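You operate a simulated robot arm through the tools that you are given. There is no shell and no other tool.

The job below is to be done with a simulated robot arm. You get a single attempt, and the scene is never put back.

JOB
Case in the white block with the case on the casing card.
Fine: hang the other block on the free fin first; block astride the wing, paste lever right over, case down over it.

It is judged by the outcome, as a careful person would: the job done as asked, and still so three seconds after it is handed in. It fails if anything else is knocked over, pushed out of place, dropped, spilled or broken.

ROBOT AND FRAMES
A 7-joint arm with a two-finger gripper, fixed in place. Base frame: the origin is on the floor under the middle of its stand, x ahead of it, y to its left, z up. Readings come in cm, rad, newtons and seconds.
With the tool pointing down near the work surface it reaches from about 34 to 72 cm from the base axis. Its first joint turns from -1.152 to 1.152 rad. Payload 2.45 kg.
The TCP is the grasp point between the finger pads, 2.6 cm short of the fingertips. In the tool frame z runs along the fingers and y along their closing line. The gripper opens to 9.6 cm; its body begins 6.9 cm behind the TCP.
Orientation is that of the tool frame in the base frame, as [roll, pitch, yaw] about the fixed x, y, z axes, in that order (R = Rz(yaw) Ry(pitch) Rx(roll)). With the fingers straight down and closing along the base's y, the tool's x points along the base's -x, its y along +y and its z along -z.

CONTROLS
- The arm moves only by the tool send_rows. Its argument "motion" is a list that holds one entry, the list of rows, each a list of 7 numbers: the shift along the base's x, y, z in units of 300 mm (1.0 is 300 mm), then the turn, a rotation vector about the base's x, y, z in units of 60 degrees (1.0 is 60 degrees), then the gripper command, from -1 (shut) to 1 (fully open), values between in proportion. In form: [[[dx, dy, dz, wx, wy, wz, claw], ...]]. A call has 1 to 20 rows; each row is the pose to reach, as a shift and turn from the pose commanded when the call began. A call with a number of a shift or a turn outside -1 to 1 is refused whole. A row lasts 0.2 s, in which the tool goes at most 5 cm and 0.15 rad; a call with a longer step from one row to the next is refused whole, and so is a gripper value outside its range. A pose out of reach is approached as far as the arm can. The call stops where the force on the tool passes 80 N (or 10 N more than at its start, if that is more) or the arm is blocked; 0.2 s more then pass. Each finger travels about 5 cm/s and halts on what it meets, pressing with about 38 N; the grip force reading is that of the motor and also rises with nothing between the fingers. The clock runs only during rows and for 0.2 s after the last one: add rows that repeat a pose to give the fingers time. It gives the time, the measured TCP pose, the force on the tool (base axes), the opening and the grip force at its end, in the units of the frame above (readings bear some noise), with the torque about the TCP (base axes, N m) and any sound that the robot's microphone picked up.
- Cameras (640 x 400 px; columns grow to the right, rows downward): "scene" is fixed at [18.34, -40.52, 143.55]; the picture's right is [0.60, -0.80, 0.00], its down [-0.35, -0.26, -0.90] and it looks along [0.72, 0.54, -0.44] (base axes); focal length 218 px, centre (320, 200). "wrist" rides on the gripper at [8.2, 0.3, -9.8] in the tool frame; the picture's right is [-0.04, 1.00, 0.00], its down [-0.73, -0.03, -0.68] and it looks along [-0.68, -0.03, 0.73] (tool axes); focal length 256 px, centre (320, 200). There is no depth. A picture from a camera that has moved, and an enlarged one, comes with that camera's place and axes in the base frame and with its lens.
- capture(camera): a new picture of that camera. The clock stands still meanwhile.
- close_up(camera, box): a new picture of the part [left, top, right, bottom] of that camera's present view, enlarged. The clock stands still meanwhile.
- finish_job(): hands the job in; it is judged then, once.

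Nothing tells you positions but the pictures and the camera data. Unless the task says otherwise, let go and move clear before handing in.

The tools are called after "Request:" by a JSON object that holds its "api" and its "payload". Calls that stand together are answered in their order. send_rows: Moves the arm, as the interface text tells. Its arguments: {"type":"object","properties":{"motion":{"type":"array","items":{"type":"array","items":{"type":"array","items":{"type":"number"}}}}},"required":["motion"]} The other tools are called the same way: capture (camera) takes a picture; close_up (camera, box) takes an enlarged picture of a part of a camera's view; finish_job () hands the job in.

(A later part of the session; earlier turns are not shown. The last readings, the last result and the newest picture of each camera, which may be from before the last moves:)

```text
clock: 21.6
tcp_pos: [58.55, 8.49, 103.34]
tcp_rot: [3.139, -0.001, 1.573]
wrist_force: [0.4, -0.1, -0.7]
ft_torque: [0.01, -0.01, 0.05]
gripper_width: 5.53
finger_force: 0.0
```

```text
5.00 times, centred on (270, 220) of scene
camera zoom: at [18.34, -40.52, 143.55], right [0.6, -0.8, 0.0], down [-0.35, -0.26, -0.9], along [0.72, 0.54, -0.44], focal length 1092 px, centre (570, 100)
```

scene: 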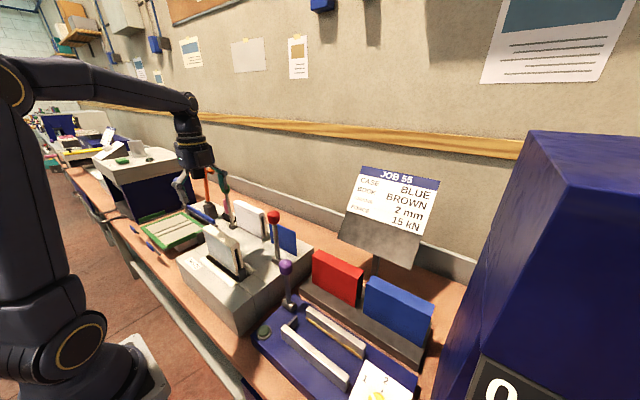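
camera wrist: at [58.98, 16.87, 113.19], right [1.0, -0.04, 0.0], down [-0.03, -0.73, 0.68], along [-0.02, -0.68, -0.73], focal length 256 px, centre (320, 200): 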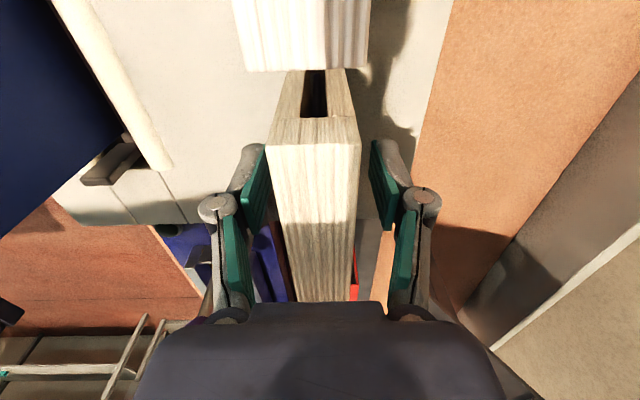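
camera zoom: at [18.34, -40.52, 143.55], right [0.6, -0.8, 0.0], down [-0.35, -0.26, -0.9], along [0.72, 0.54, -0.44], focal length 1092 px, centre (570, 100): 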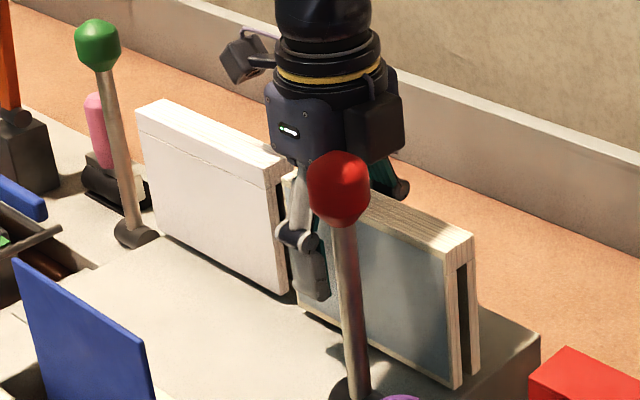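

The cream block hangs on the free fin. I'll rise clear, move over the white block and open wider.

Request:
{"api": "send_rows", "payload": {"motion": [[[0, 0, 0.06, 0, 0, 0, 0.15], [0, 0, 0.14, 0, 0, 0, 0.15], [0, 0, 0.24, 0, 0, 0, 0.15], [0, 0, 0.34, 0, 0, 0, 0.15], [0, 0, 0.4, 0, 0, 0, 0.3], [0, 0.1, 0.4, 0, 0, 0, 0.5], [0, 0.2, 0.4, 0, 0, 0, 0.7], [0, 0.3, 0.4, 0, 0, 0, 0.7], [0, 0.4, 0.4, 0, 0, 0, 0.7], [0, 0.5, 0.4, 0, 0, 0, 0.7], [0.003, 0.555, 0.4, 0, 0, 0, 0.7], [0.003, 0.555, 0.4, 0, 0, 0, 0.7]]]}}

Request:
{"api": "capture", "payload": {"camera": "wrist"}}

Request:
{"api": "close_up", "payload": {"camera": "scene", "box": [190, 140, 330, 280]}}

```text
clock: 24.2
tcp_pos: [58.52, 25.27, 115.37]
tcp_rot: [3.141, 0.0, 1.572]
wrist_force: [-0.2, -0.1, 0.1]
ft_torque: [0.01, 0.0, 0.04]
gripper_width: 8.14
finger_force: 0.1
```

```text
taken
camera wrist: at [59.01, 33.57, 125.19], right [1.0, -0.04, 0.0], down [-0.03, -0.73, 0.68], along [-0.02, -0.68, -0.73], focal length 256 px, centre (320, 200)
```

wrist: 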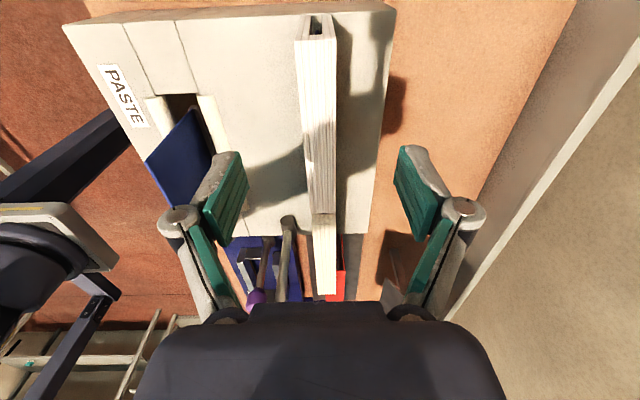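

```text
2.86 times, centred on (260, 210) of scene
camera zoom: at [18.34, -40.52, 143.55], right [0.6, -0.8, 0.0], down [-0.35, -0.26, -0.9], along [0.72, 0.54, -0.44], focal length 624 px, centre (491, 171)
```

zoom: 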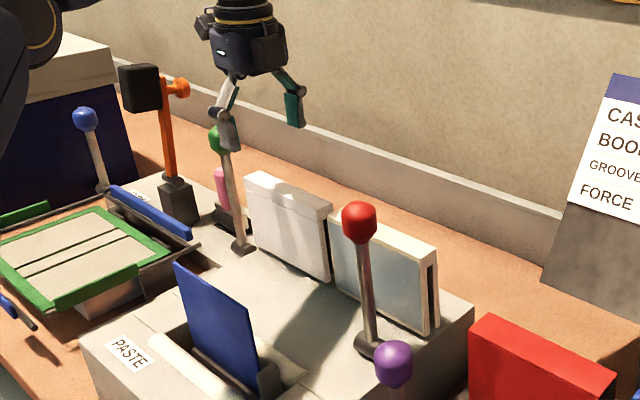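

The white block is right below, centred at x ≈ 58.6. I'll descend and grip it.

Request:
{"api": "send_rows", "payload": {"motion": [[[0, 0, -0.1, 0, 0, 0, 0.7], [0, 0, -0.2, 0, 0, 0, 0.7], [0, 0, -0.3, 0, 0, 0, 0.7], [0, 0, -0.37, 0, 0, 0, 0.7], [0, 0, -0.395, 0, 0, 0, 0.7], [0, 0, -0.395, 0, 0, 0, 0.2], [0, 0, -0.395, 0, 0, 0, -0.2], [0, 0, -0.395, 0, 0, 0, -1], [0, 0, -0.395, 0, 0, 0, -1], [0, 0, -0.395, 0, 0, 0, -1], [0, 0, -0.395, 0, 0, 0, -1], [0, 0, -0.395, 0, 0, 0, -1]]]}}

Request:
{"api": "capture", "payload": {"camera": "wrist"}}

Request:
{"api": "close_up", "payload": {"camera": "scene", "box": [190, 140, 330, 280]}}

```text
clock: 26.8
tcp_pos: [58.58, 25.16, 103.57]
tcp_rot: [3.14, 0.001, 1.572]
wrist_force: [-0.1, -0.2, 0.6]
ft_torque: [-0.01, 0.0, -0.07]
gripper_width: 2.59
finger_force: 38.3
```

```text
taken
camera wrist: at [59.01, 33.53, 113.34], right [1.0, -0.04, 0.0], down [-0.03, -0.73, 0.68], along [-0.02, -0.68, -0.73], focal length 256 px, centre (320, 200)
```

wrist: 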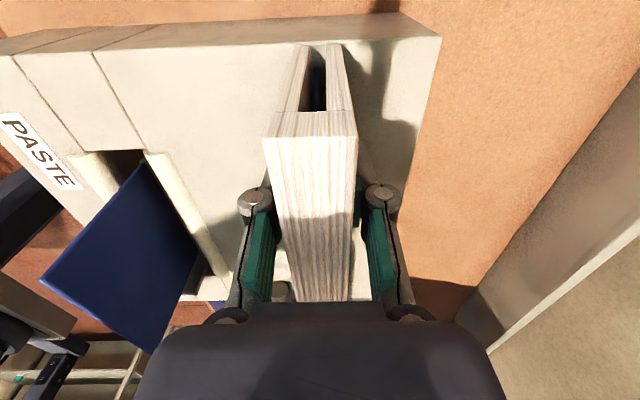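

```text
2.86 times, centred on (260, 210) of scene
camera zoom: at [18.34, -40.52, 143.55], right [0.6, -0.8, 0.0], down [-0.35, -0.26, -0.9], along [0.72, 0.54, -0.44], focal length 624 px, centre (491, 171)
```

zoom: 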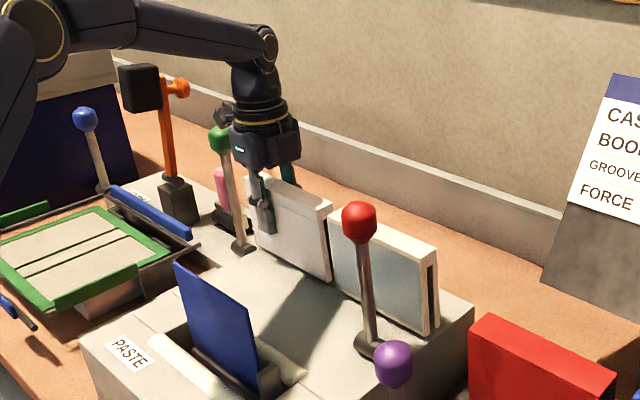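

The white block is gripped at 2.59 cm. I'll lift it straight off its fin, watching reach.

Request:
{"api": "send_rows", "payload": {"motion": [[[0, 0, 0.02, 0, 0, 0, -1], [0, 0, 0.06, 0, 0, 0, -1], [0, 0, 0.11, 0, 0, 0, -1], [0, 0, 0.17, 0, 0, 0, -1], [0, 0, 0.23, 0, 0, 0, -1], [0, 0, 0.29, 0, 0, 0, -1], [0, 0, 0.35, 0, 0, 0, -1], [0, 0, 0.39, 0, 0, 0, -1], [0, 0, 0.39, 0, 0, 0, -1]]]}}

Request:
{"api": "capture", "payload": {"camera": "wrist"}}

Request:
{"api": "close_up", "payload": {"camera": "scene", "box": [190, 140, 330, 280]}}

```text
clock: 28.8
tcp_pos: [58.52, 25.34, 115.31]
tcp_rot: [3.14, -0.001, 1.572]
wrist_force: [-0.2, -0.4, -3.0]
ft_torque: [0.08, 0.0, 0.0]
gripper_width: 2.57
finger_force: 37.6
```

```text
taken
camera wrist: at [59.05, 33.56, 125.07], right [1.0, -0.04, 0.0], down [-0.03, -0.73, 0.68], along [-0.03, -0.68, -0.73], focal length 256 px, centre (320, 200)
```

wrist: 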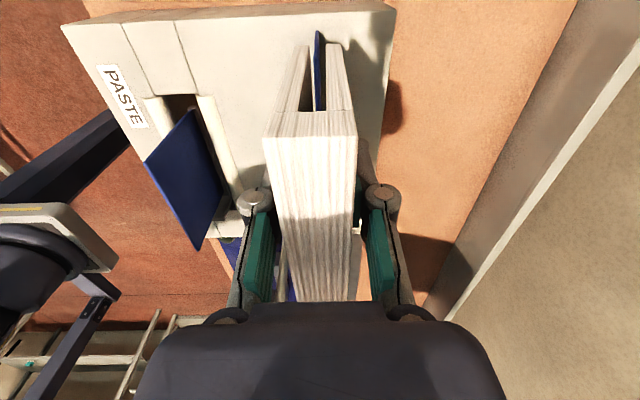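

```text
2.86 times, centred on (260, 210) of scene
camera zoom: at [18.34, -40.52, 143.55], right [0.6, -0.8, 0.0], down [-0.35, -0.26, -0.9], along [0.72, 0.54, -0.44], focal length 624 px, centre (491, 171)
```

zoom: 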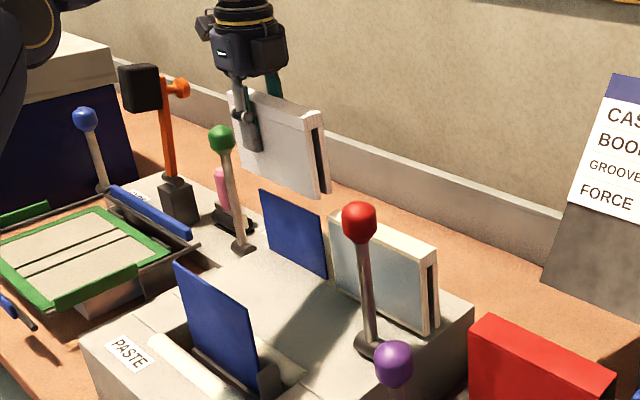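

The white block is clear of its fin. The wing top is at z ≈ 105.7, spanning y 7.3–21, so I'll carry the block diagonally to above the wing.

Request:
{"api": "send_rows", "payload": {"motion": [[[-0.02, 0, 0.02, 0, 0, 0, -1], [-0.07, 0, 0.05, 0, 0, 0, -1], [-0.14, -0.03, 0.08, 0, 0, 0, -1], [-0.22, -0.07, 0.117, 0, 0, 0, -1], [-0.3, -0.12, 0.117, 0, 0, 0, -1], [-0.38, -0.17, 0.117, 0, 0, 0, -1], [-0.45, -0.22, 0.117, 0, 0, 0, -1], [-0.51, -0.265, 0.117, 0, 0, 0, -1], [-0.531, -0.283, 0.117, 0, 0, 0, -1], [-0.531, -0.283, 0.117, 0, 0, 0, -1]]]}}

Request:
{"api": "capture", "payload": {"camera": "wrist"}}

Request:
{"api": "close_up", "payload": {"camera": "wrist", "box": [260, 10, 380, 130]}}

Request:
{"api": "close_up", "payload": {"camera": "scene", "box": [170, 140, 310, 290]}}

```text
clock: 31.0
tcp_pos: [42.61, 16.67, 118.77]
tcp_rot: [3.14, 0.001, 1.572]
wrist_force: [0.6, -0.5, -3.3]
ft_torque: [0.05, 0.02, -0.01]
gripper_width: 2.56
finger_force: 38.2
```

```text
taken
camera wrist: at [43.1, 24.96, 128.57], right [1.0, -0.04, 0.0], down [-0.03, -0.73, 0.68], along [-0.02, -0.68, -0.73], focal length 256 px, centre (320, 200)
```

wrist: 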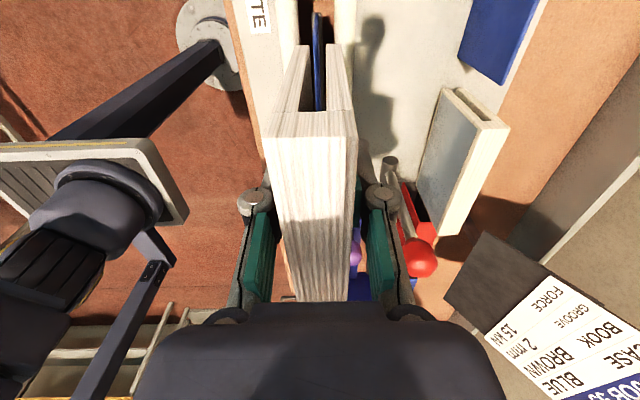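

```text
3.33 times, centred on (320, 70) of wrist
camera zoom: at [43.1, 24.96, 128.57], right [1.0, -0.04, 0.0], down [-0.03, -0.73, 0.68], along [-0.02, -0.68, -0.73], focal length 853 px, centre (320, 633)
```

zoom: 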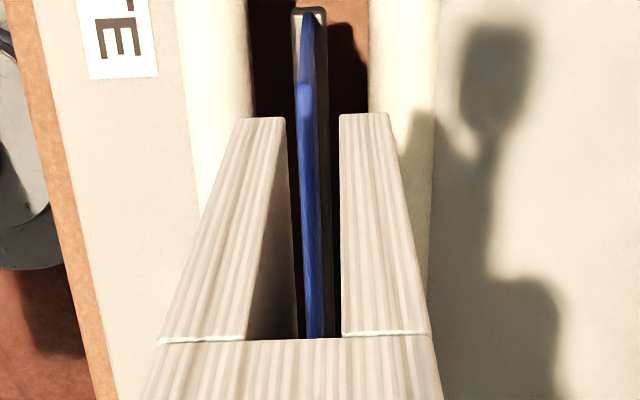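

```text
2.67 times, centred on (240, 215) of scene
camera zoom: at [18.34, -40.52, 143.55], right [0.6, -0.8, 0.0], down [-0.35, -0.26, -0.9], along [0.72, 0.54, -0.44], focal length 582 px, centre (533, 160)
```

zoom: 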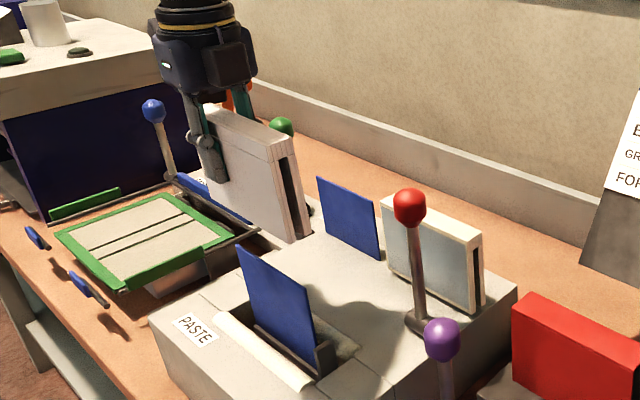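

The wing is at x ≈ 42.56, while the slot centre is ≈ 42.75 and slightly short in y. I'll shift -0.2 cm in x and +0.3 cm in y, then descend to just above the wing.

Request:
{"api": "send_rows", "payload": {"motion": [[[-0.0065, 0.01, -0.04, 0, 0, 0, -1], [-0.0065, 0.01, -0.09, 0, 0, 0, -1], [-0.0065, 0.01, -0.13, 0, 0, 0, -1], [-0.0065, 0.01, -0.155, 0, 0, 0, -1], [-0.0065, 0.01, -0.165, 0, 0, 0, -1], [-0.0065, 0.01, -0.165, 0, 0, 0, -1]]]}}

Request:
{"api": "close_up", "payload": {"camera": "wrist", "box": [260, 10, 380, 130]}}

```text
clock: 32.4
tcp_pos: [42.55, 17.0, 113.76]
tcp_rot: [-3.142, 0.0, 1.573]
wrist_force: [-0.1, 0.3, -3.7]
ft_torque: [0.12, 0.01, -0.01]
gripper_width: 2.54
finger_force: 38.2
```

```text
3.33 times, centred on (320, 70) of wrist
camera zoom: at [42.89, 25.31, 123.59], right [1.0, -0.04, 0.0], down [-0.03, -0.73, 0.68], along [-0.02, -0.68, -0.73], focal length 853 px, centre (320, 633)
```

zoom: 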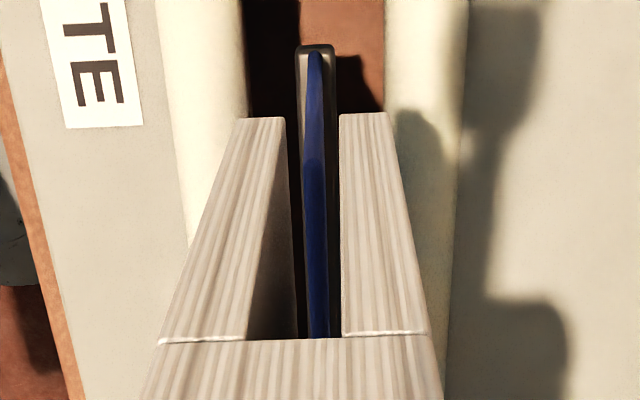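

The slot and wing are aligned at x ≈ 42.60. I'll lower the white block onto the wing.

Request:
{"api": "send_rows", "payload": {"motion": [[[0, 0, -0.03, 0, 0, 0, -1], [0, 0, -0.06, 0, 0, 0, -1], [0, 0, -0.1, 0, 0, 0, -1], [0, 0, -0.14, 0, 0, 0, -1], [0, 0, -0.18, 0, 0, 0, -1], [0, 0, -0.22, 0, 0, 0, -1], [0, 0, -0.26, 0, 0, 0, -1], [0, 0, -0.3, 0, 0, 0, -1], [0, 0, -0.32, 0, 0, 0, -1], [0, 0, -0.328, 0, 0, 0, -1], [0, 0, -0.328, 0, 0, 0, -1]]]}}

Request:
{"api": "capture", "payload": {"camera": "wrist"}}

```text
clock: 34.8
tcp_pos: [42.47, 16.92, 103.9]
tcp_rot: [3.139, 0.0, 1.573]
wrist_force: [0.8, -0.2, -3.0]
ft_torque: [0.09, -0.01, -0.02]
gripper_width: 2.58
finger_force: 37.3
```

```text
taken
camera wrist: at [42.92, 25.28, 113.75], right [1.0, -0.04, 0.0], down [-0.03, -0.73, 0.68], along [-0.02, -0.68, -0.73], focal length 256 px, centre (320, 200)
```

wrist: 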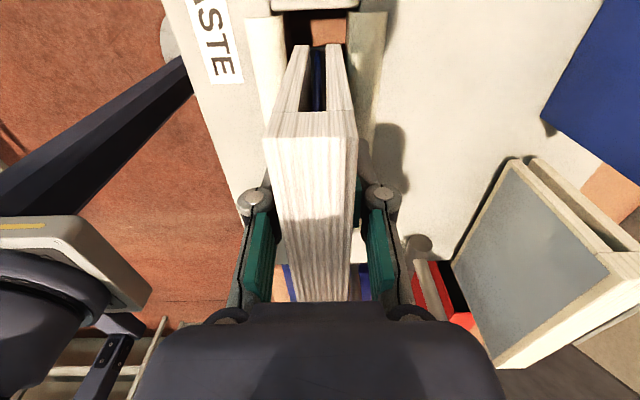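

Request:
{"api": "send_rows", "payload": {"motion": [[[0, 0, -0.004, 0, 0, 0, -1], [0, 0, -0.008, 0, 0, 0, -1], [0, 0, -0.012, 0, 0, 0, -1], [0, 0, -0.015, 0, 0, 0, -1], [0, 0, -0.015, 0, 0, 0, -1]]]}}

```text
clock: 36.0
tcp_pos: [42.38, 17.07, 103.47]
tcp_rot: [3.139, 0.0, 1.574]
wrist_force: [1.9, -0.2, 3.4]
ft_torque: [-0.6, 0.07, 0.17]
gripper_width: 2.53
finger_force: 37.9
```

The white block is seated on the wing (upward force 3.4 N). I'll release it and check it stands well.

Request:
{"api": "send_rows", "payload": {"motion": [[[0, 0, 0.003, 0, 0, 0, -0.4], [0, 0, 0.003, 0, 0, 0, -0.2], [0, 0, 0.003, 0, 0, 0, 0.1], [0, 0, 0.003, 0, 0, 0, 0.4], [0, 0, 0.003, 0, 0, 0, 0.4], [0, 0, 0.003, 0, 0, 0, 0.4]]]}}

Request:
{"api": "capture", "payload": {"camera": "wrist"}}

Request:
{"api": "close_up", "payload": {"camera": "scene", "box": [170, 140, 310, 290]}}

```text
clock: 37.4
tcp_pos: [42.5, 17.13, 103.55]
tcp_rot: [3.139, 0.001, 1.572]
wrist_force: [-0.3, -0.6, 0.6]
ft_torque: [-0.01, 0.02, 0.01]
gripper_width: 6.74
finger_force: 0.1
```

```text
taken
camera wrist: at [42.89, 25.33, 113.4], right [1.0, -0.04, 0.0], down [-0.03, -0.73, 0.68], along [-0.02, -0.68, -0.73], focal length 256 px, centre (320, 200)
```

wrist: 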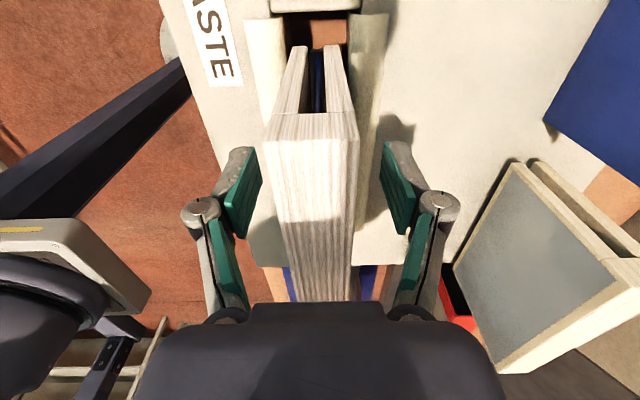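

```text
2.67 times, centred on (240, 215) of scene
camera zoom: at [18.34, -40.52, 143.55], right [0.6, -0.8, 0.0], down [-0.35, -0.26, -0.9], along [0.72, 0.54, -0.44], focal length 582 px, centre (533, 160)
```

zoom: 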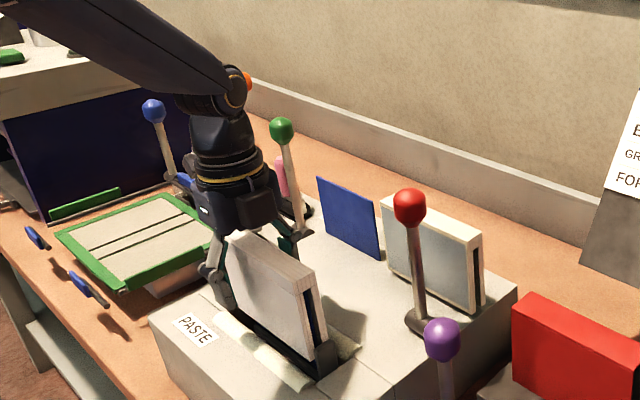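

The white block sits astride the wing. The red paste lever swings about y, and since the fin blocks it on the +x side, "right over" must be toward -x. I'll rise, turn the tool back so the fingers close along y, and grip the knob.

Request:
{"api": "send_rows", "payload": {"motion": [[[0, 0, 0.05, 0, 0, 0, 0.4], [0, 0, 0.14, 0, 0, 0, 0.4], [0, 0, 0.25, 0, 0, 0, 0.4], [0, 0, 0.37, 0, 0, 0, 0.4], [0, 0, 0.49, 0, 0, 0, 0.4], [0, 0, 0.6, 0, 0, 0, 0.4], [0, 0, 0.6, 0, 0, 0.12, 0.4], [0, 0, 0.6, 0, 0, 0.25, 0.4], [0, 0, 0.6, 0, 0, 0.375, 0.4], [0, 0, 0.6, 0, 0, 0.5, 0.4], [0, 0, 0.6, 0, 0, 0.625, 0.4], [0, 0, 0.6, 0, 0, 0.75, 0.4], [0, 0, 0.6, 0, 0, 0.875, 0.4], [0, 0, 0.6, 0, 0, 1.0, 0.4], [0, 0, 0.6, 0, 0, 1.0, 0.4]]]}}

Request:
{"api": "send_rows", "payload": {"motion": [[[0, -0.08, 0, 0, 0, 0.125, 0.4], [0, -0.16, 0, 0, 0, 0.25, 0.4], [0, -0.24, 0, 0, 0, 0.375, 0.4], [0, -0.32, 0, 0, 0, 0.5, 0.4], [0, -0.42, 0, 0, 0, 0.5, 0.4], [0, -0.5, 0, 0, 0, 0.5, 0.4], [0, -0.5, 0, 0, 0, 0.5, 0.4]]]}}

Request:
{"api": "capture", "payload": {"camera": "wrist"}}

Request:
{"api": "capture", "payload": {"camera": "scene"}}

```text
clock: 40.6
tcp_pos: [42.47, 17.09, 121.42]
tcp_rot: [3.139, 0.0, 2.621]
wrist_force: [-0.4, -0.1, -0.6]
ft_torque: [0.01, 0.02, 0.04]
gripper_width: 6.72
finger_force: 0.0
```

```text
clock: 42.2
tcp_pos: [42.47, 1.96, 121.47]
tcp_rot: [3.139, 0.001, -3.139]
wrist_force: [0.1, 0.2, -0.1]
ft_torque: [0.03, -0.04, -0.06]
gripper_width: 6.7
finger_force: 0.2
```

```text
taken
camera wrist: at [34.47, 2.42, 131.38], right [0.04, 1.0, 0.0], down [0.73, -0.03, 0.68], along [0.68, -0.02, -0.73], focal length 256 px, centre (320, 200)
```

wrist: 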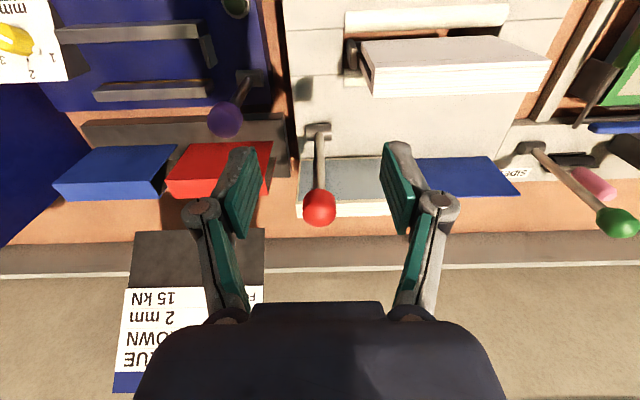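

```text
taken
```

scene: 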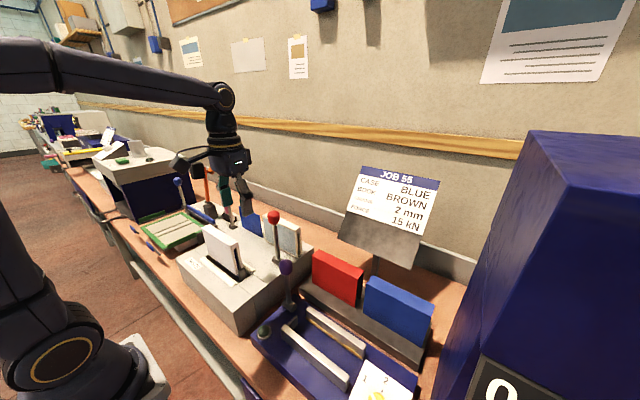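

Request:
{"api": "close_up", "payload": {"camera": "wrist", "box": [270, 100, 370, 240]}}

Request:
{"api": "close_up", "payload": {"camera": "wrist", "box": [50, 50, 290, 230]}}

Request:
{"api": "close_up", "payload": {"camera": "scene", "box": [240, 190, 320, 290]}}

```text
2.86 times, centred on (320, 170) of wrist
camera zoom: at [34.47, 2.42, 131.38], right [0.04, 1.0, 0.0], down [0.73, -0.03, 0.68], along [0.68, -0.02, -0.73], focal length 731 px, centre (320, 286)
```

zoom: 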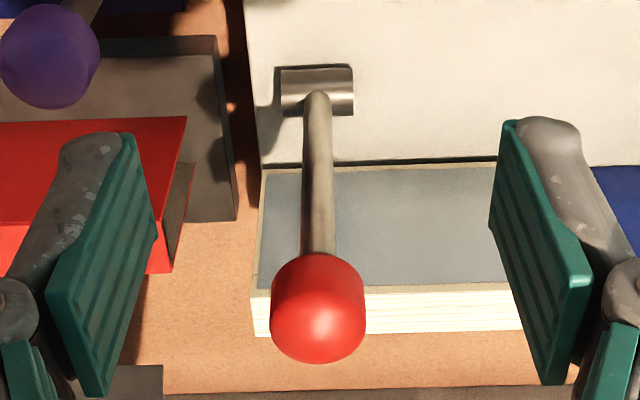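

```text
2.22 times, centred on (170, 140) of wrist
camera zoom: at [34.47, 2.42, 131.38], right [0.04, 1.0, 0.0], down [0.73, -0.03, 0.68], along [0.68, -0.02, -0.73], focal length 569 px, centre (653, 333)
```

zoom: 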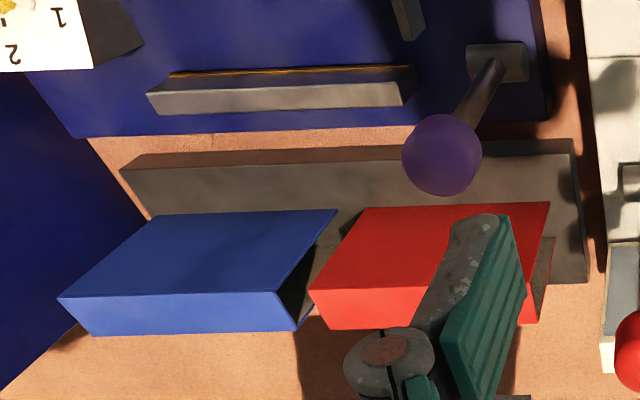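

```text
4.00 times, centred on (280, 240) of scene
camera zoom: at [18.34, -40.53, 143.55], right [0.6, -0.8, 0.0], down [-0.35, -0.26, -0.9], along [0.72, 0.54, -0.44], focal length 873 px, centre (480, 40)
```

zoom: 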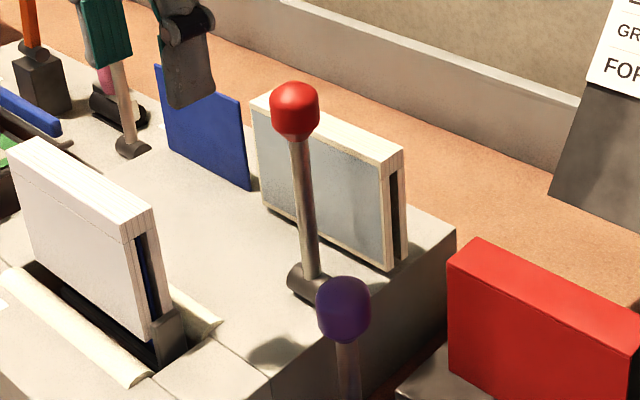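

The knob is at (52.63, 1.65, 113.0), the hub at z ≈ 97.5, and the lever is upright. I'll move over the knob, come down around it and grip it between pads facing ±y so it can pivot as the lever swings.

Request:
{"api": "send_rows", "payload": {"motion": [[[0.1, -0.01, 0, 0, 0, 0, 0.4], [0.2, -0.01, 0, 0, 0, 0, 0.4], [0.3, -0.01, 0, 0, 0, 0, 0.4], [0.339, -0.01, 0, 0, 0, 0, 0.4], [0.339, -0.01, -0.09, 0, 0, 0, 0.4], [0.339, -0.01, -0.18, 0, 0, 0, 0.4], [0.339, -0.01, -0.24, 0, 0, 0, 0.4], [0.339, -0.01, -0.27, 0, 0, 0, 0.4], [0.339, -0.01, -0.27, 0, 0, 0, 0.4]]]}}

Request:
{"api": "capture", "payload": {"camera": "wrist"}}

Request:
{"api": "close_up", "payload": {"camera": "scene", "box": [220, 170, 320, 290]}}

```text
clock: 44.2
tcp_pos: [52.66, 1.71, 113.46]
tcp_rot: [3.141, 0.002, -3.139]
wrist_force: [0.3, 0.4, -0.6]
ft_torque: [-0.03, 0.02, 0.03]
gripper_width: 6.71
finger_force: 0.0
```

```text
taken
camera wrist: at [44.66, 2.13, 123.26], right [0.04, 1.0, 0.0], down [0.73, -0.03, 0.68], along [0.68, -0.02, -0.73], focal length 256 px, centre (320, 200)
```

wrist: 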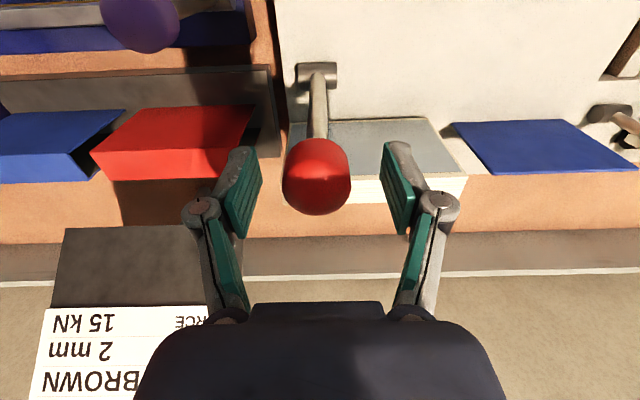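

```text
3.33 times, centred on (270, 230) of scene
camera zoom: at [18.34, -40.52, 143.55], right [0.6, -0.8, 0.0], down [-0.35, -0.26, -0.9], along [0.72, 0.54, -0.44], focal length 728 px, centre (487, 100)
```

zoom: 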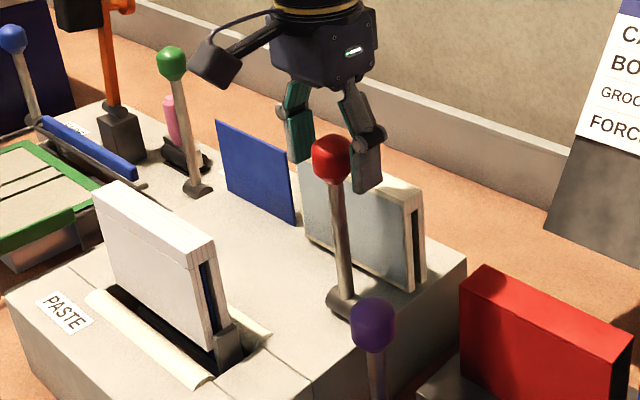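

The knob is centred between the pads. I'll close on it.

Request:
{"api": "send_rows", "payload": {"motion": [[[0, -0.004, 0, 0, 0, 0, 0.1], [0, -0.004, 0, 0, 0, 0, -0.2], [0, -0.004, 0, 0, 0, 0, -0.5], [0, -0.004, 0, 0, 0, 0, -0.5], [0, -0.004, 0, 0, 0, 0, -0.5], [0, -0.004, 0, 0, 0, 0, -0.5]]]}}

Request:
{"api": "capture", "payload": {"camera": "wrist"}}

```text
clock: 45.6
tcp_pos: [52.62, 1.5, 113.39]
tcp_rot: [3.14, 0.001, -3.14]
wrist_force: [0.3, -6.1, 1.7]
ft_torque: [-0.11, 0.06, 0.01]
gripper_width: 3.28
finger_force: 45.1
```

```text
taken
camera wrist: at [44.65, 1.99, 123.29], right [0.04, 1.0, 0.0], down [0.73, -0.03, 0.68], along [0.68, -0.03, -0.73], focal length 256 px, centre (320, 200)
```

wrist: 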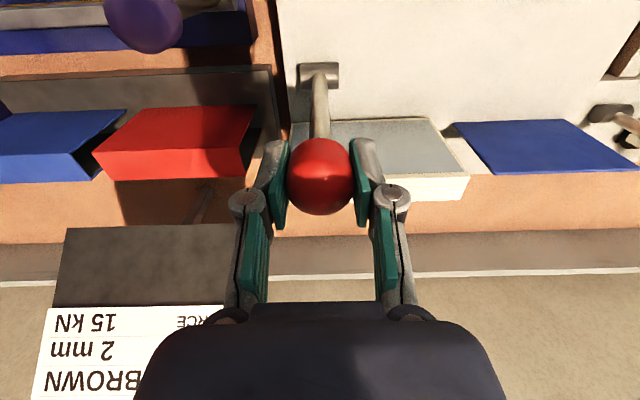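

The knob is held at 3.28 cm. I'll swing it toward -x along its arc, starting with a 10° test while watching the force.

Request:
{"api": "send_rows", "payload": {"motion": [[[-0.023, 0.003, -0.0005, 0, 0, 0, -0.5], [-0.046, 0.003, -0.002, 0, 0, 0, -0.5], [-0.069, 0.003, -0.0045, 0, 0, 0, -0.5], [-0.092, 0.003, -0.008, 0, 0, 0, -0.5], [-0.092, 0.003, -0.008, 0, 0, 0, -0.5]]]}}

Request:
{"api": "capture", "payload": {"camera": "wrist"}}

Request:
{"api": "close_up", "payload": {"camera": "scene", "box": [180, 170, 320, 310]}}

```text
clock: 46.8
tcp_pos: [49.98, 1.38, 113.15]
tcp_rot: [3.14, 0.002, 3.14]
wrist_force: [9.6, -18.0, 4.3]
ft_torque: [-0.17, -1.39, -0.01]
gripper_width: 3.25
finger_force: 45.2
```

```text
taken
camera wrist: at [41.93, 2.0, 123.06], right [0.04, 1.0, 0.0], down [0.73, -0.03, 0.68], along [0.68, -0.03, -0.73], focal length 256 px, centre (320, 200)
```

wrist: 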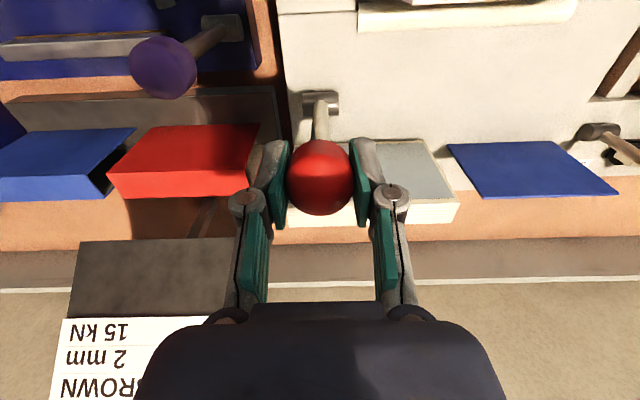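

```text
2.86 times, centred on (250, 240) of scene
camera zoom: at [18.36, -40.58, 143.52], right [0.6, -0.8, 0.0], down [-0.35, -0.26, -0.9], along [0.72, 0.54, -0.44], focal length 624 px, centre (520, 86)
```

zoom: 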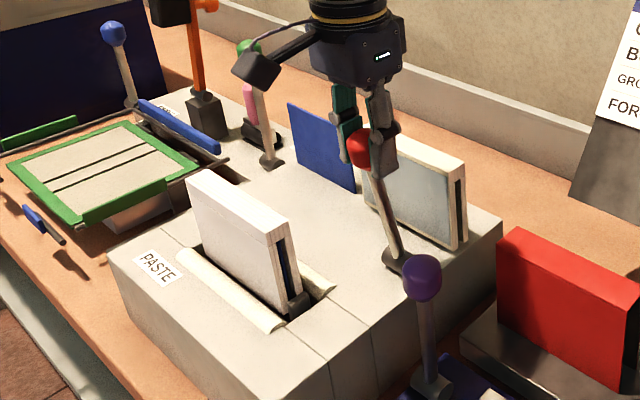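

The lever moves freely toward -x. I'll continue along the arc to about 40°, correcting y slightly to relieve the side force.

Request:
{"api": "send_rows", "payload": {"motion": [[[-0.022, -0.008, -0.004, 0, 0, 0, -0.5], [-0.0453, -0.008, -0.01, 0, 0, 0, -0.5], [-0.0675, -0.008, -0.0165, 0, 0, 0, -0.5], [-0.0893, -0.008, -0.024, 0, 0, 0, -0.5], [-0.111, -0.008, -0.0325, 0, 0, 0, -0.5], [-0.132, -0.008, -0.0417, 0, 0, 0, -0.5], [-0.153, -0.008, -0.052, 0, 0, 0, -0.5], [-0.173, -0.008, -0.063, 0, 0, 0, -0.5], [-0.193, -0.008, -0.075, 0, 0, 0, -0.5], [-0.212, -0.008, -0.088, 0, 0, 0, -0.5], [-0.231, -0.008, -0.102, 0, 0, 0, -0.5], [-0.2487, -0.008, -0.116, 0, 0, 0, -0.5], [-0.2487, -0.008, -0.116, 0, 0, 0, -0.5]]]}}

Request:
{"api": "capture", "payload": {"camera": "wrist"}}

Request:
{"api": "close_up", "payload": {"camera": "scene", "box": [180, 170, 320, 310]}}

```text
clock: 49.6
tcp_pos: [42.44, 1.41, 109.81]
tcp_rot: [3.139, 0.002, -3.138]
wrist_force: [8.6, 11.8, 10.2]
ft_torque: [0.19, -1.33, 0.04]
gripper_width: 3.25
finger_force: 45.4
```

```text
taken
camera wrist: at [34.45, 1.95, 119.58], right [0.04, 1.0, 0.0], down [0.73, -0.03, 0.68], along [0.68, -0.02, -0.73], focal length 256 px, centre (320, 200)
```

wrist: 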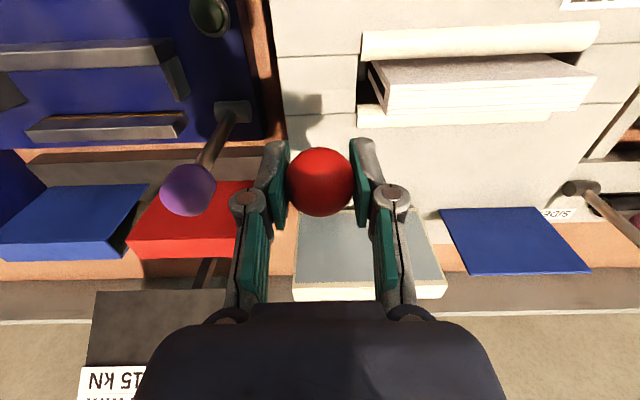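

```text
2.86 times, centred on (250, 240) of scene
camera zoom: at [18.35, -40.49, 143.56], right [0.6, -0.8, 0.0], down [-0.35, -0.26, -0.9], along [0.72, 0.54, -0.44], focal length 624 px, centre (520, 86)
```

zoom: 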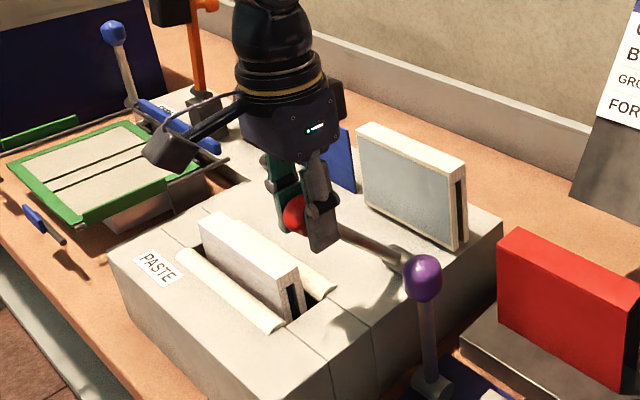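

As the lever swings, the wing and block sink between the paste rollers. I'll continue along the arc to 65°, watching for the end stop.

Request:
{"api": "send_rows", "payload": {"motion": [[[-0.017, 0.003, -0.0155, 0, 0, 0, -0.5], [-0.034, 0.003, -0.0313, 0, 0, 0, -0.5], [-0.05, 0.003, -0.048, 0, 0, 0, -0.5], [-0.0653, 0.003, -0.0653, 0, 0, 0, -0.5], [-0.08, 0.003, -0.083, 0, 0, 0, -0.5], [-0.0933, 0.003, -0.102, 0, 0, 0, -0.5], [-0.106, 0.003, -0.121, 0, 0, 0, -0.5], [-0.1183, 0.003, -0.141, 0, 0, 0, -0.5], [-0.1183, 0.003, -0.141, 0, 0, 0, -0.5]]]}}

Request:
{"api": "capture", "payload": {"camera": "wrist"}}

Request:
{"api": "close_up", "payload": {"camera": "scene", "box": [180, 170, 320, 310]}}

```text
clock: 51.6
tcp_pos: [38.94, 1.56, 105.53]
tcp_rot: [3.141, 0.003, -3.14]
wrist_force: [6.8, 0.4, 13.3]
ft_torque: [-0.02, -1.32, -0.02]
gripper_width: 3.21
finger_force: 45.5
```

```text
taken
camera wrist: at [30.89, 1.97, 115.37], right [0.04, 1.0, 0.0], down [0.73, -0.03, 0.68], along [0.68, -0.02, -0.73], focal length 256 px, centre (320, 200)
```

wrist: 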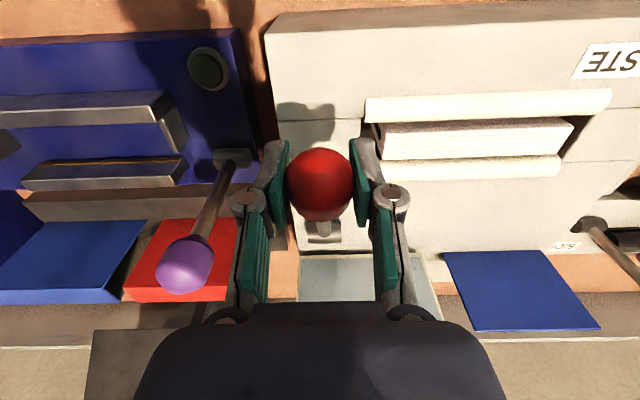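

```text
2.86 times, centred on (250, 240) of scene
camera zoom: at [18.34, -40.53, 143.55], right [0.6, -0.8, 0.0], down [-0.35, -0.26, -0.9], along [0.72, 0.54, -0.44], focal length 624 px, centre (520, 86)
```

zoom: 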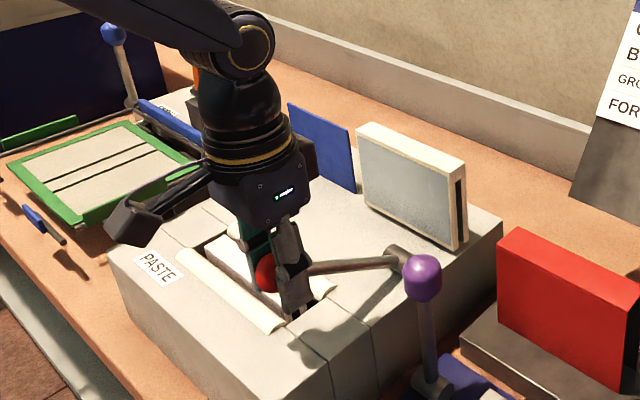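

At 60° the block is nearly flush with the rollers and no stop has been met. I'll continue in smaller steps to 72°.

Request:
{"api": "send_rows", "payload": {"motion": [[[-0.011, 0, -0.02, 0, 0, 0, -0.5], [-0.0213, 0, -0.041, 0, 0, 0, -0.5], [-0.031, 0, -0.062, 0, 0, 0, -0.5], [-0.039, 0, -0.0837, 0, 0, 0, -0.5], [-0.045, 0, -0.101, 0, 0, 0, -0.5], [-0.045, 0, -0.101, 0, 0, 0, -0.5]]]}}

Request:
{"api": "capture", "payload": {"camera": "wrist"}}

Request:
{"api": "close_up", "payload": {"camera": "scene", "box": [180, 170, 320, 310]}}

```text
clock: 53.0
tcp_pos: [37.47, 1.51, 102.58]
tcp_rot: [3.139, -0.004, -3.141]
wrist_force: [-3.9, -2.4, 6.2]
ft_torque: [0.09, -0.47, -0.05]
gripper_width: 2.41
finger_force: 0.2
```

```text
taken
camera wrist: at [29.48, 1.97, 112.3], right [0.04, 1.0, 0.0], down [0.74, -0.03, 0.68], along [0.68, -0.02, -0.74], focal length 256 px, centre (320, 200)
```

wrist: 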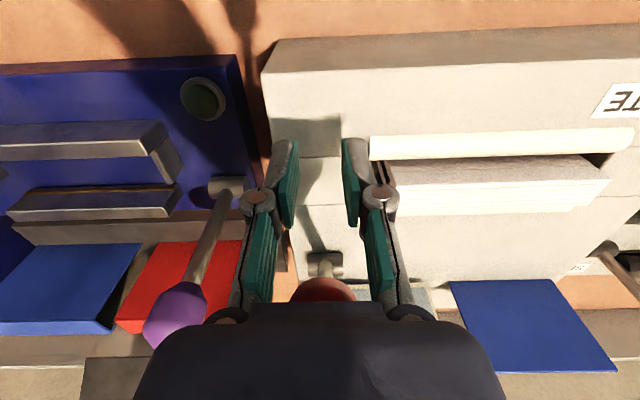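

```text
2.86 times, centred on (250, 240) of scene
camera zoom: at [18.31, -40.53, 143.55], right [0.6, -0.8, 0.0], down [-0.35, -0.26, -0.9], along [0.72, 0.54, -0.44], focal length 624 px, centre (520, 86)
```

zoom: 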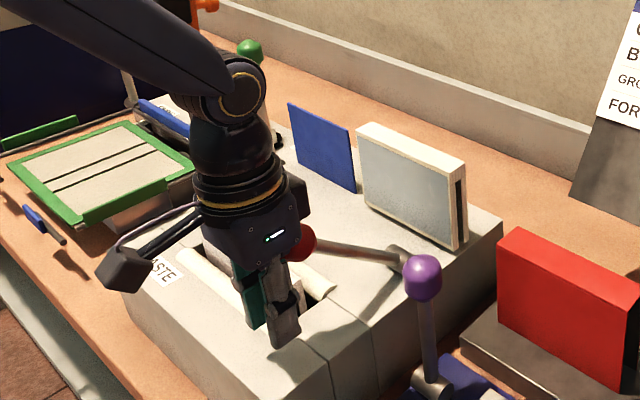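

The lever is spring-loaded and the knob slipped out of the pads near its end. It has sprung back to about 50°, resting against the hand, and the block is rising with it. I'll ease the lever back up along its arc in a controlled way, then push it over again with closed fingers.

Request:
{"api": "send_rows", "payload": {"motion": [[[0.018, 0, 0.02, 0, 0, 0, -0.5], [0.036, 0, 0.04, 0, 0, 0, -0.5], [0.053, 0, 0.056, 0, 0, 0, -0.5], [0.0694, 0, 0.0706, 0, 0, 0, -0.5], [0.105, 0, 0.098, 0, 0, 0, -0.5], [0.143, 0, 0.122, 0, 0, 0, -0.5], [0.183, 0, 0.143, 0, 0, 0, -0.5], [0.183, 0, 0.143, 0, 0, 0, -0.5]]]}}

Request:
{"api": "capture", "payload": {"camera": "wrist"}}

Request:
{"api": "close_up", "payload": {"camera": "scene", "box": [180, 170, 320, 310]}}

```text
clock: 54.8
tcp_pos: [43.12, 1.57, 106.68]
tcp_rot: [3.141, -0.001, -3.14]
wrist_force: [0.2, -0.1, -0.4]
ft_torque: [0.02, 0.01, -0.02]
gripper_width: 2.39
finger_force: 0.2
```

```text
taken
camera wrist: at [35.05, 2.0, 116.57], right [0.04, 1.0, 0.0], down [0.73, -0.03, 0.68], along [0.68, -0.02, -0.73], focal length 256 px, centre (320, 200)
```

wrist: 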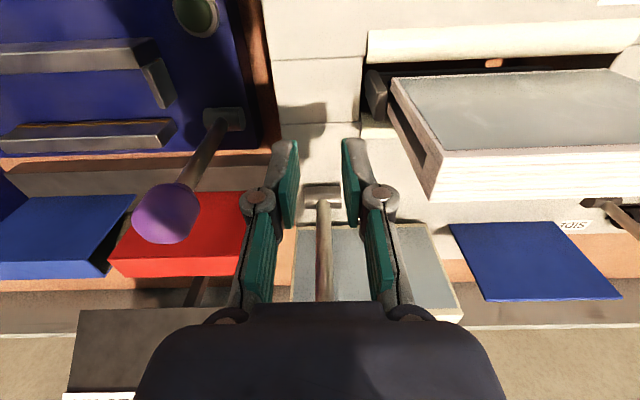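

```text
2.86 times, centred on (250, 240) of scene
camera zoom: at [18.34, -40.52, 143.55], right [0.6, -0.8, 0.0], down [-0.35, -0.26, -0.9], along [0.72, 0.54, -0.44], focal length 624 px, centre (520, 86)
```

zoom: 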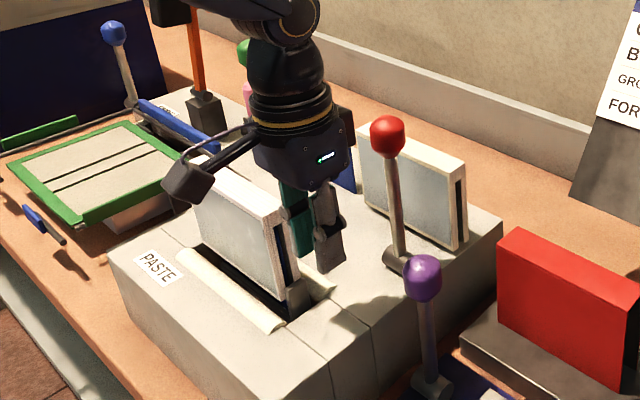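

The lever is back upright and the block is up again. Its face now shows the same grey paste film the other block had. I'll check the coverage closely.

Request:
{"api": "close_up", "payload": {"camera": "wrist", "box": [350, 20, 640, 220]}}

Request:
{"api": "close_up", "payload": {"camera": "scene", "box": [190, 200, 320, 290]}}

```text
2.00 times, centred on (495, 120) of wrist
camera zoom: at [35.05, 2.0, 116.57], right [0.04, 1.0, 0.0], down [0.73, -0.03, 0.68], along [0.68, -0.02, -0.73], focal length 512 px, centre (-30, 360)
```

zoom: 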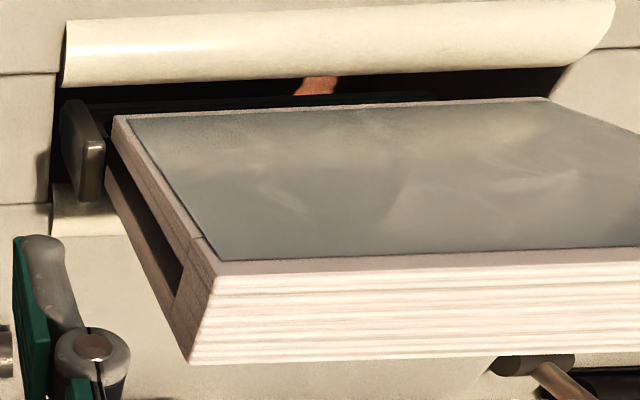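

```text
4.44 times, centred on (255, 245) of scene
camera zoom: at [18.34, -40.52, 143.55], right [0.6, -0.8, 0.0], down [-0.35, -0.26, -0.9], along [0.72, 0.54, -0.44], focal length 970 px, centre (609, 0)
```

zoom: 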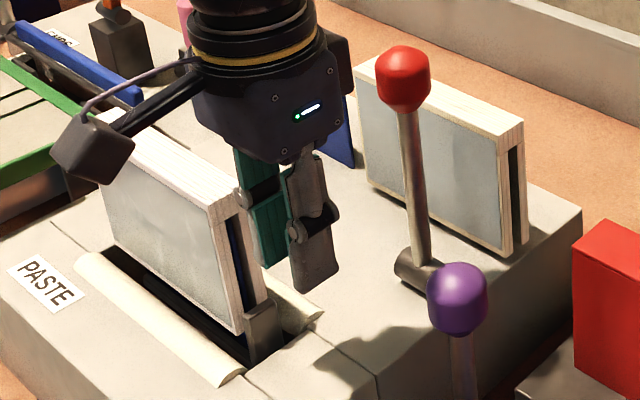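

The white block is now pasted, its film matching the other block's. Next is the BLUE case, which I estimate at x 58–62, y -40 to -25, top z ≈ 100. I'll rise, turn the tool so the fingers close along x, and move over to view it.

Request:
{"api": "send_rows", "payload": {"motion": [[[-0.01, 0, 0.06, 0, 0, 0, 0], [-0.02, 0, 0.18, 0, 0, 0, 0.2], [-0.02, 0, 0.32, 0, 0, 0, 0.4], [-0.02, 0, 0.46, 0, 0, 0, 0.6], [-0.02, -0.05, 0.5, 0, 0, -0.125, 0.7], [-0.02, -0.12, 0.5, 0, 0, -0.25, 0.8], [-0.02, -0.19, 0.5, 0, 0, -0.375, 0.8], [-0.02, -0.26, 0.5, 0, 0, -0.5, 0.8], [-0.02, -0.33, 0.5, 0, 0, -0.625, 0.8], [-0.02, -0.4, 0.5, 0, 0, -0.75, 0.8], [-0.02, -0.47, 0.5, 0, 0, -0.875, 0.8], [-0.02, -0.52, 0.5, 0, 0, -1.0, 0.8], [-0.02, -0.52, 0.5, 0, 0, -1.0, 0.8]]]}}

Request:
{"api": "send_rows", "payload": {"motion": [[[0.02, 0, 0, 0, 0, -0.125, 0.8], [0.05, 0, 0, 0, 0, -0.25, 0.8], [0.08, 0, 0, 0, 0, -0.375, 0.8], [0.1, 0, 0, 0, 0, -0.5, 0.8], [0.1, 0, 0, 0, 0, -0.5, 0.8]]]}}

Request:
{"api": "capture", "payload": {"camera": "wrist"}}

Request:
{"api": "capture", "payload": {"camera": "scene"}}

```text
clock: 57.6
tcp_pos: [42.41, -14.04, 121.7]
tcp_rot: [3.139, 0.001, 2.094]
wrist_force: [1.5, 0.5, 0.4]
ft_torque: [0.01, -0.02, 0.0]
gripper_width: 8.64
finger_force: 0.0
```

```text
clock: 58.8
tcp_pos: [45.49, -14.1, 121.77]
tcp_rot: [3.14, 0.0, 1.571]
wrist_force: [0.0, -0.2, 0.1]
ft_torque: [-0.01, 0.01, 0.01]
gripper_width: 8.64
finger_force: 0.1
```

```text
taken
camera wrist: at [45.91, -5.77, 131.59], right [1.0, -0.04, 0.0], down [-0.03, -0.73, 0.68], along [-0.03, -0.68, -0.73], focal length 256 px, centre (320, 200)
```

wrist: 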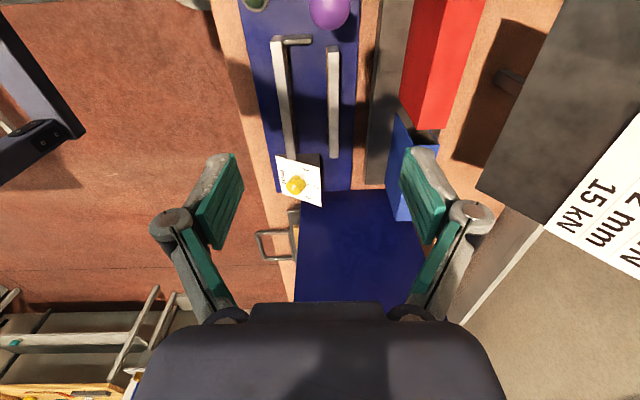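

```text
taken
```

scene: 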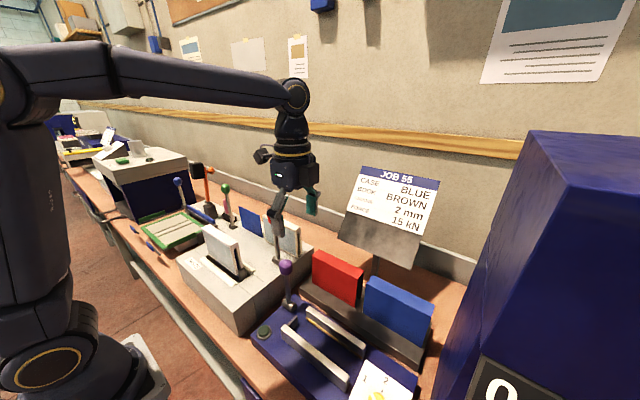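

I can see the cases and the card stand, whose lower edge is near x ≈ 69, z ≈ 100. I'll zoom in to refine the blue case's position.

Request:
{"api": "close_up", "payload": {"camera": "wrist", "box": [360, 80, 500, 240]}}

Request:
{"api": "close_up", "payload": {"camera": "scene", "box": [290, 240, 450, 370]}}

```text
2.50 times, centred on (430, 160) of wrist
camera zoom: at [45.91, -5.77, 131.59], right [1.0, -0.04, 0.0], down [-0.03, -0.73, 0.68], along [-0.03, -0.68, -0.73], focal length 640 px, centre (45, 300)
```

zoom: 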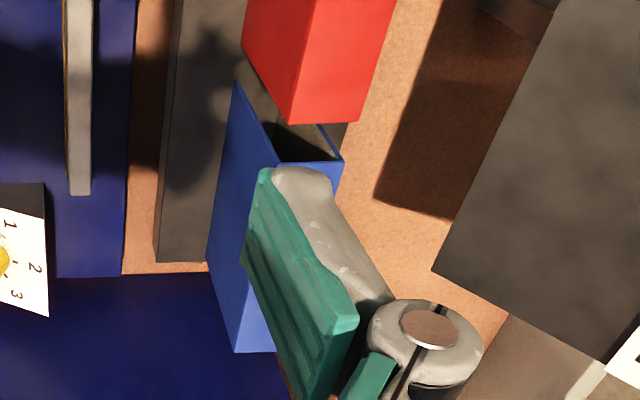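

```text
3.08 times, centred on (370, 305) of scene
camera zoom: at [18.34, -40.52, 143.55], right [0.6, -0.8, 0.0], down [-0.35, -0.26, -0.9], along [0.72, 0.54, -0.44], focal length 672 px, centre (166, -123)
```

zoom: 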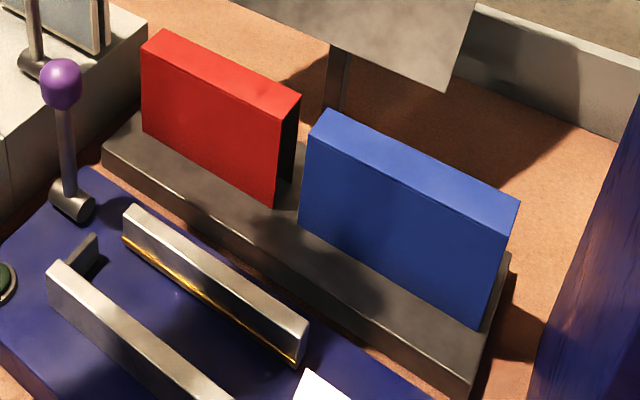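

The blue case spans x 58.2–61.9, y -40.3 to -25.2, top z ≈ 100.2. I'll move above it (offset toward its +y end), with the gripper opened to only about 6.3 cm to keep clear of the card stand.

Request:
{"api": "send_rows", "payload": {"motion": [[[0.06, -0.06, -0.06, 0, 0, 0, 0.6], [0.12, -0.13, -0.13, 0, 0, 0, 0.5], [0.19, -0.2, -0.2, 0, 0, 0, 0.4], [0.25, -0.27, -0.26, 0, 0, 0, 0.32], [0.317, -0.34, -0.33, 0, 0, 0, 0.32], [0.37, -0.4, -0.39, 0, 0, 0, 0.32], [0.43, -0.47, -0.46, 0, 0, 0, 0.32], [0.47, -0.51, -0.51, 0, 0, 0, 0.32], [0.485, -0.53, -0.533, 0, 0, 0, 0.32], [0.485, -0.53, -0.533, 0, 0, 0, 0.32]]]}}

Request:
{"api": "capture", "payload": {"camera": "wrist"}}

Request:
{"api": "capture", "payload": {"camera": "scene"}}

```text
clock: 61.0
tcp_pos: [59.95, -29.91, 105.69]
tcp_rot: [3.139, 0.0, 1.571]
wrist_force: [-0.4, 0.3, 0.5]
ft_torque: [-0.02, 0.01, 0.01]
gripper_width: 6.36
finger_force: 0.1
```

```text
taken
camera wrist: at [60.45, -21.64, 115.53], right [1.0, -0.04, 0.0], down [-0.03, -0.73, 0.68], along [-0.02, -0.68, -0.73], focal length 256 px, centre (320, 200)
```

wrist: 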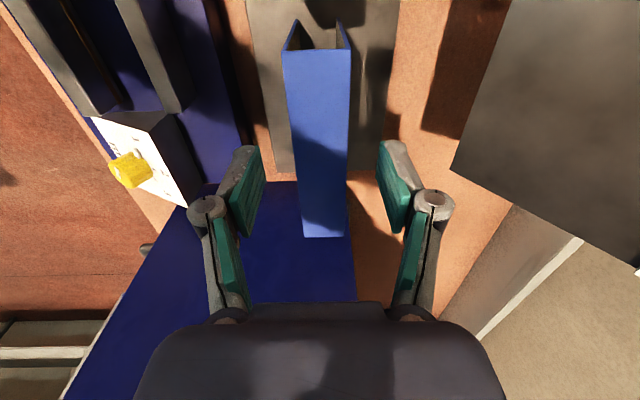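

```text
taken
```

scene: 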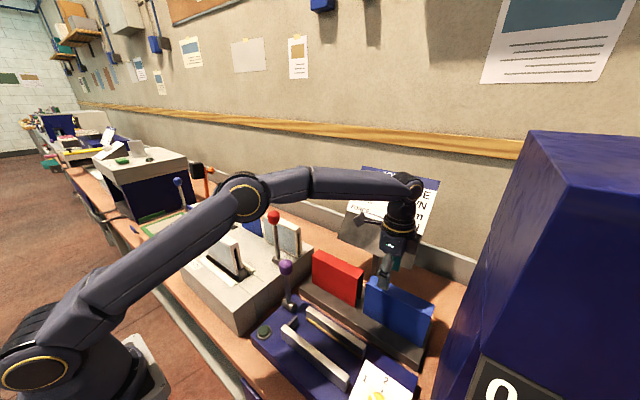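

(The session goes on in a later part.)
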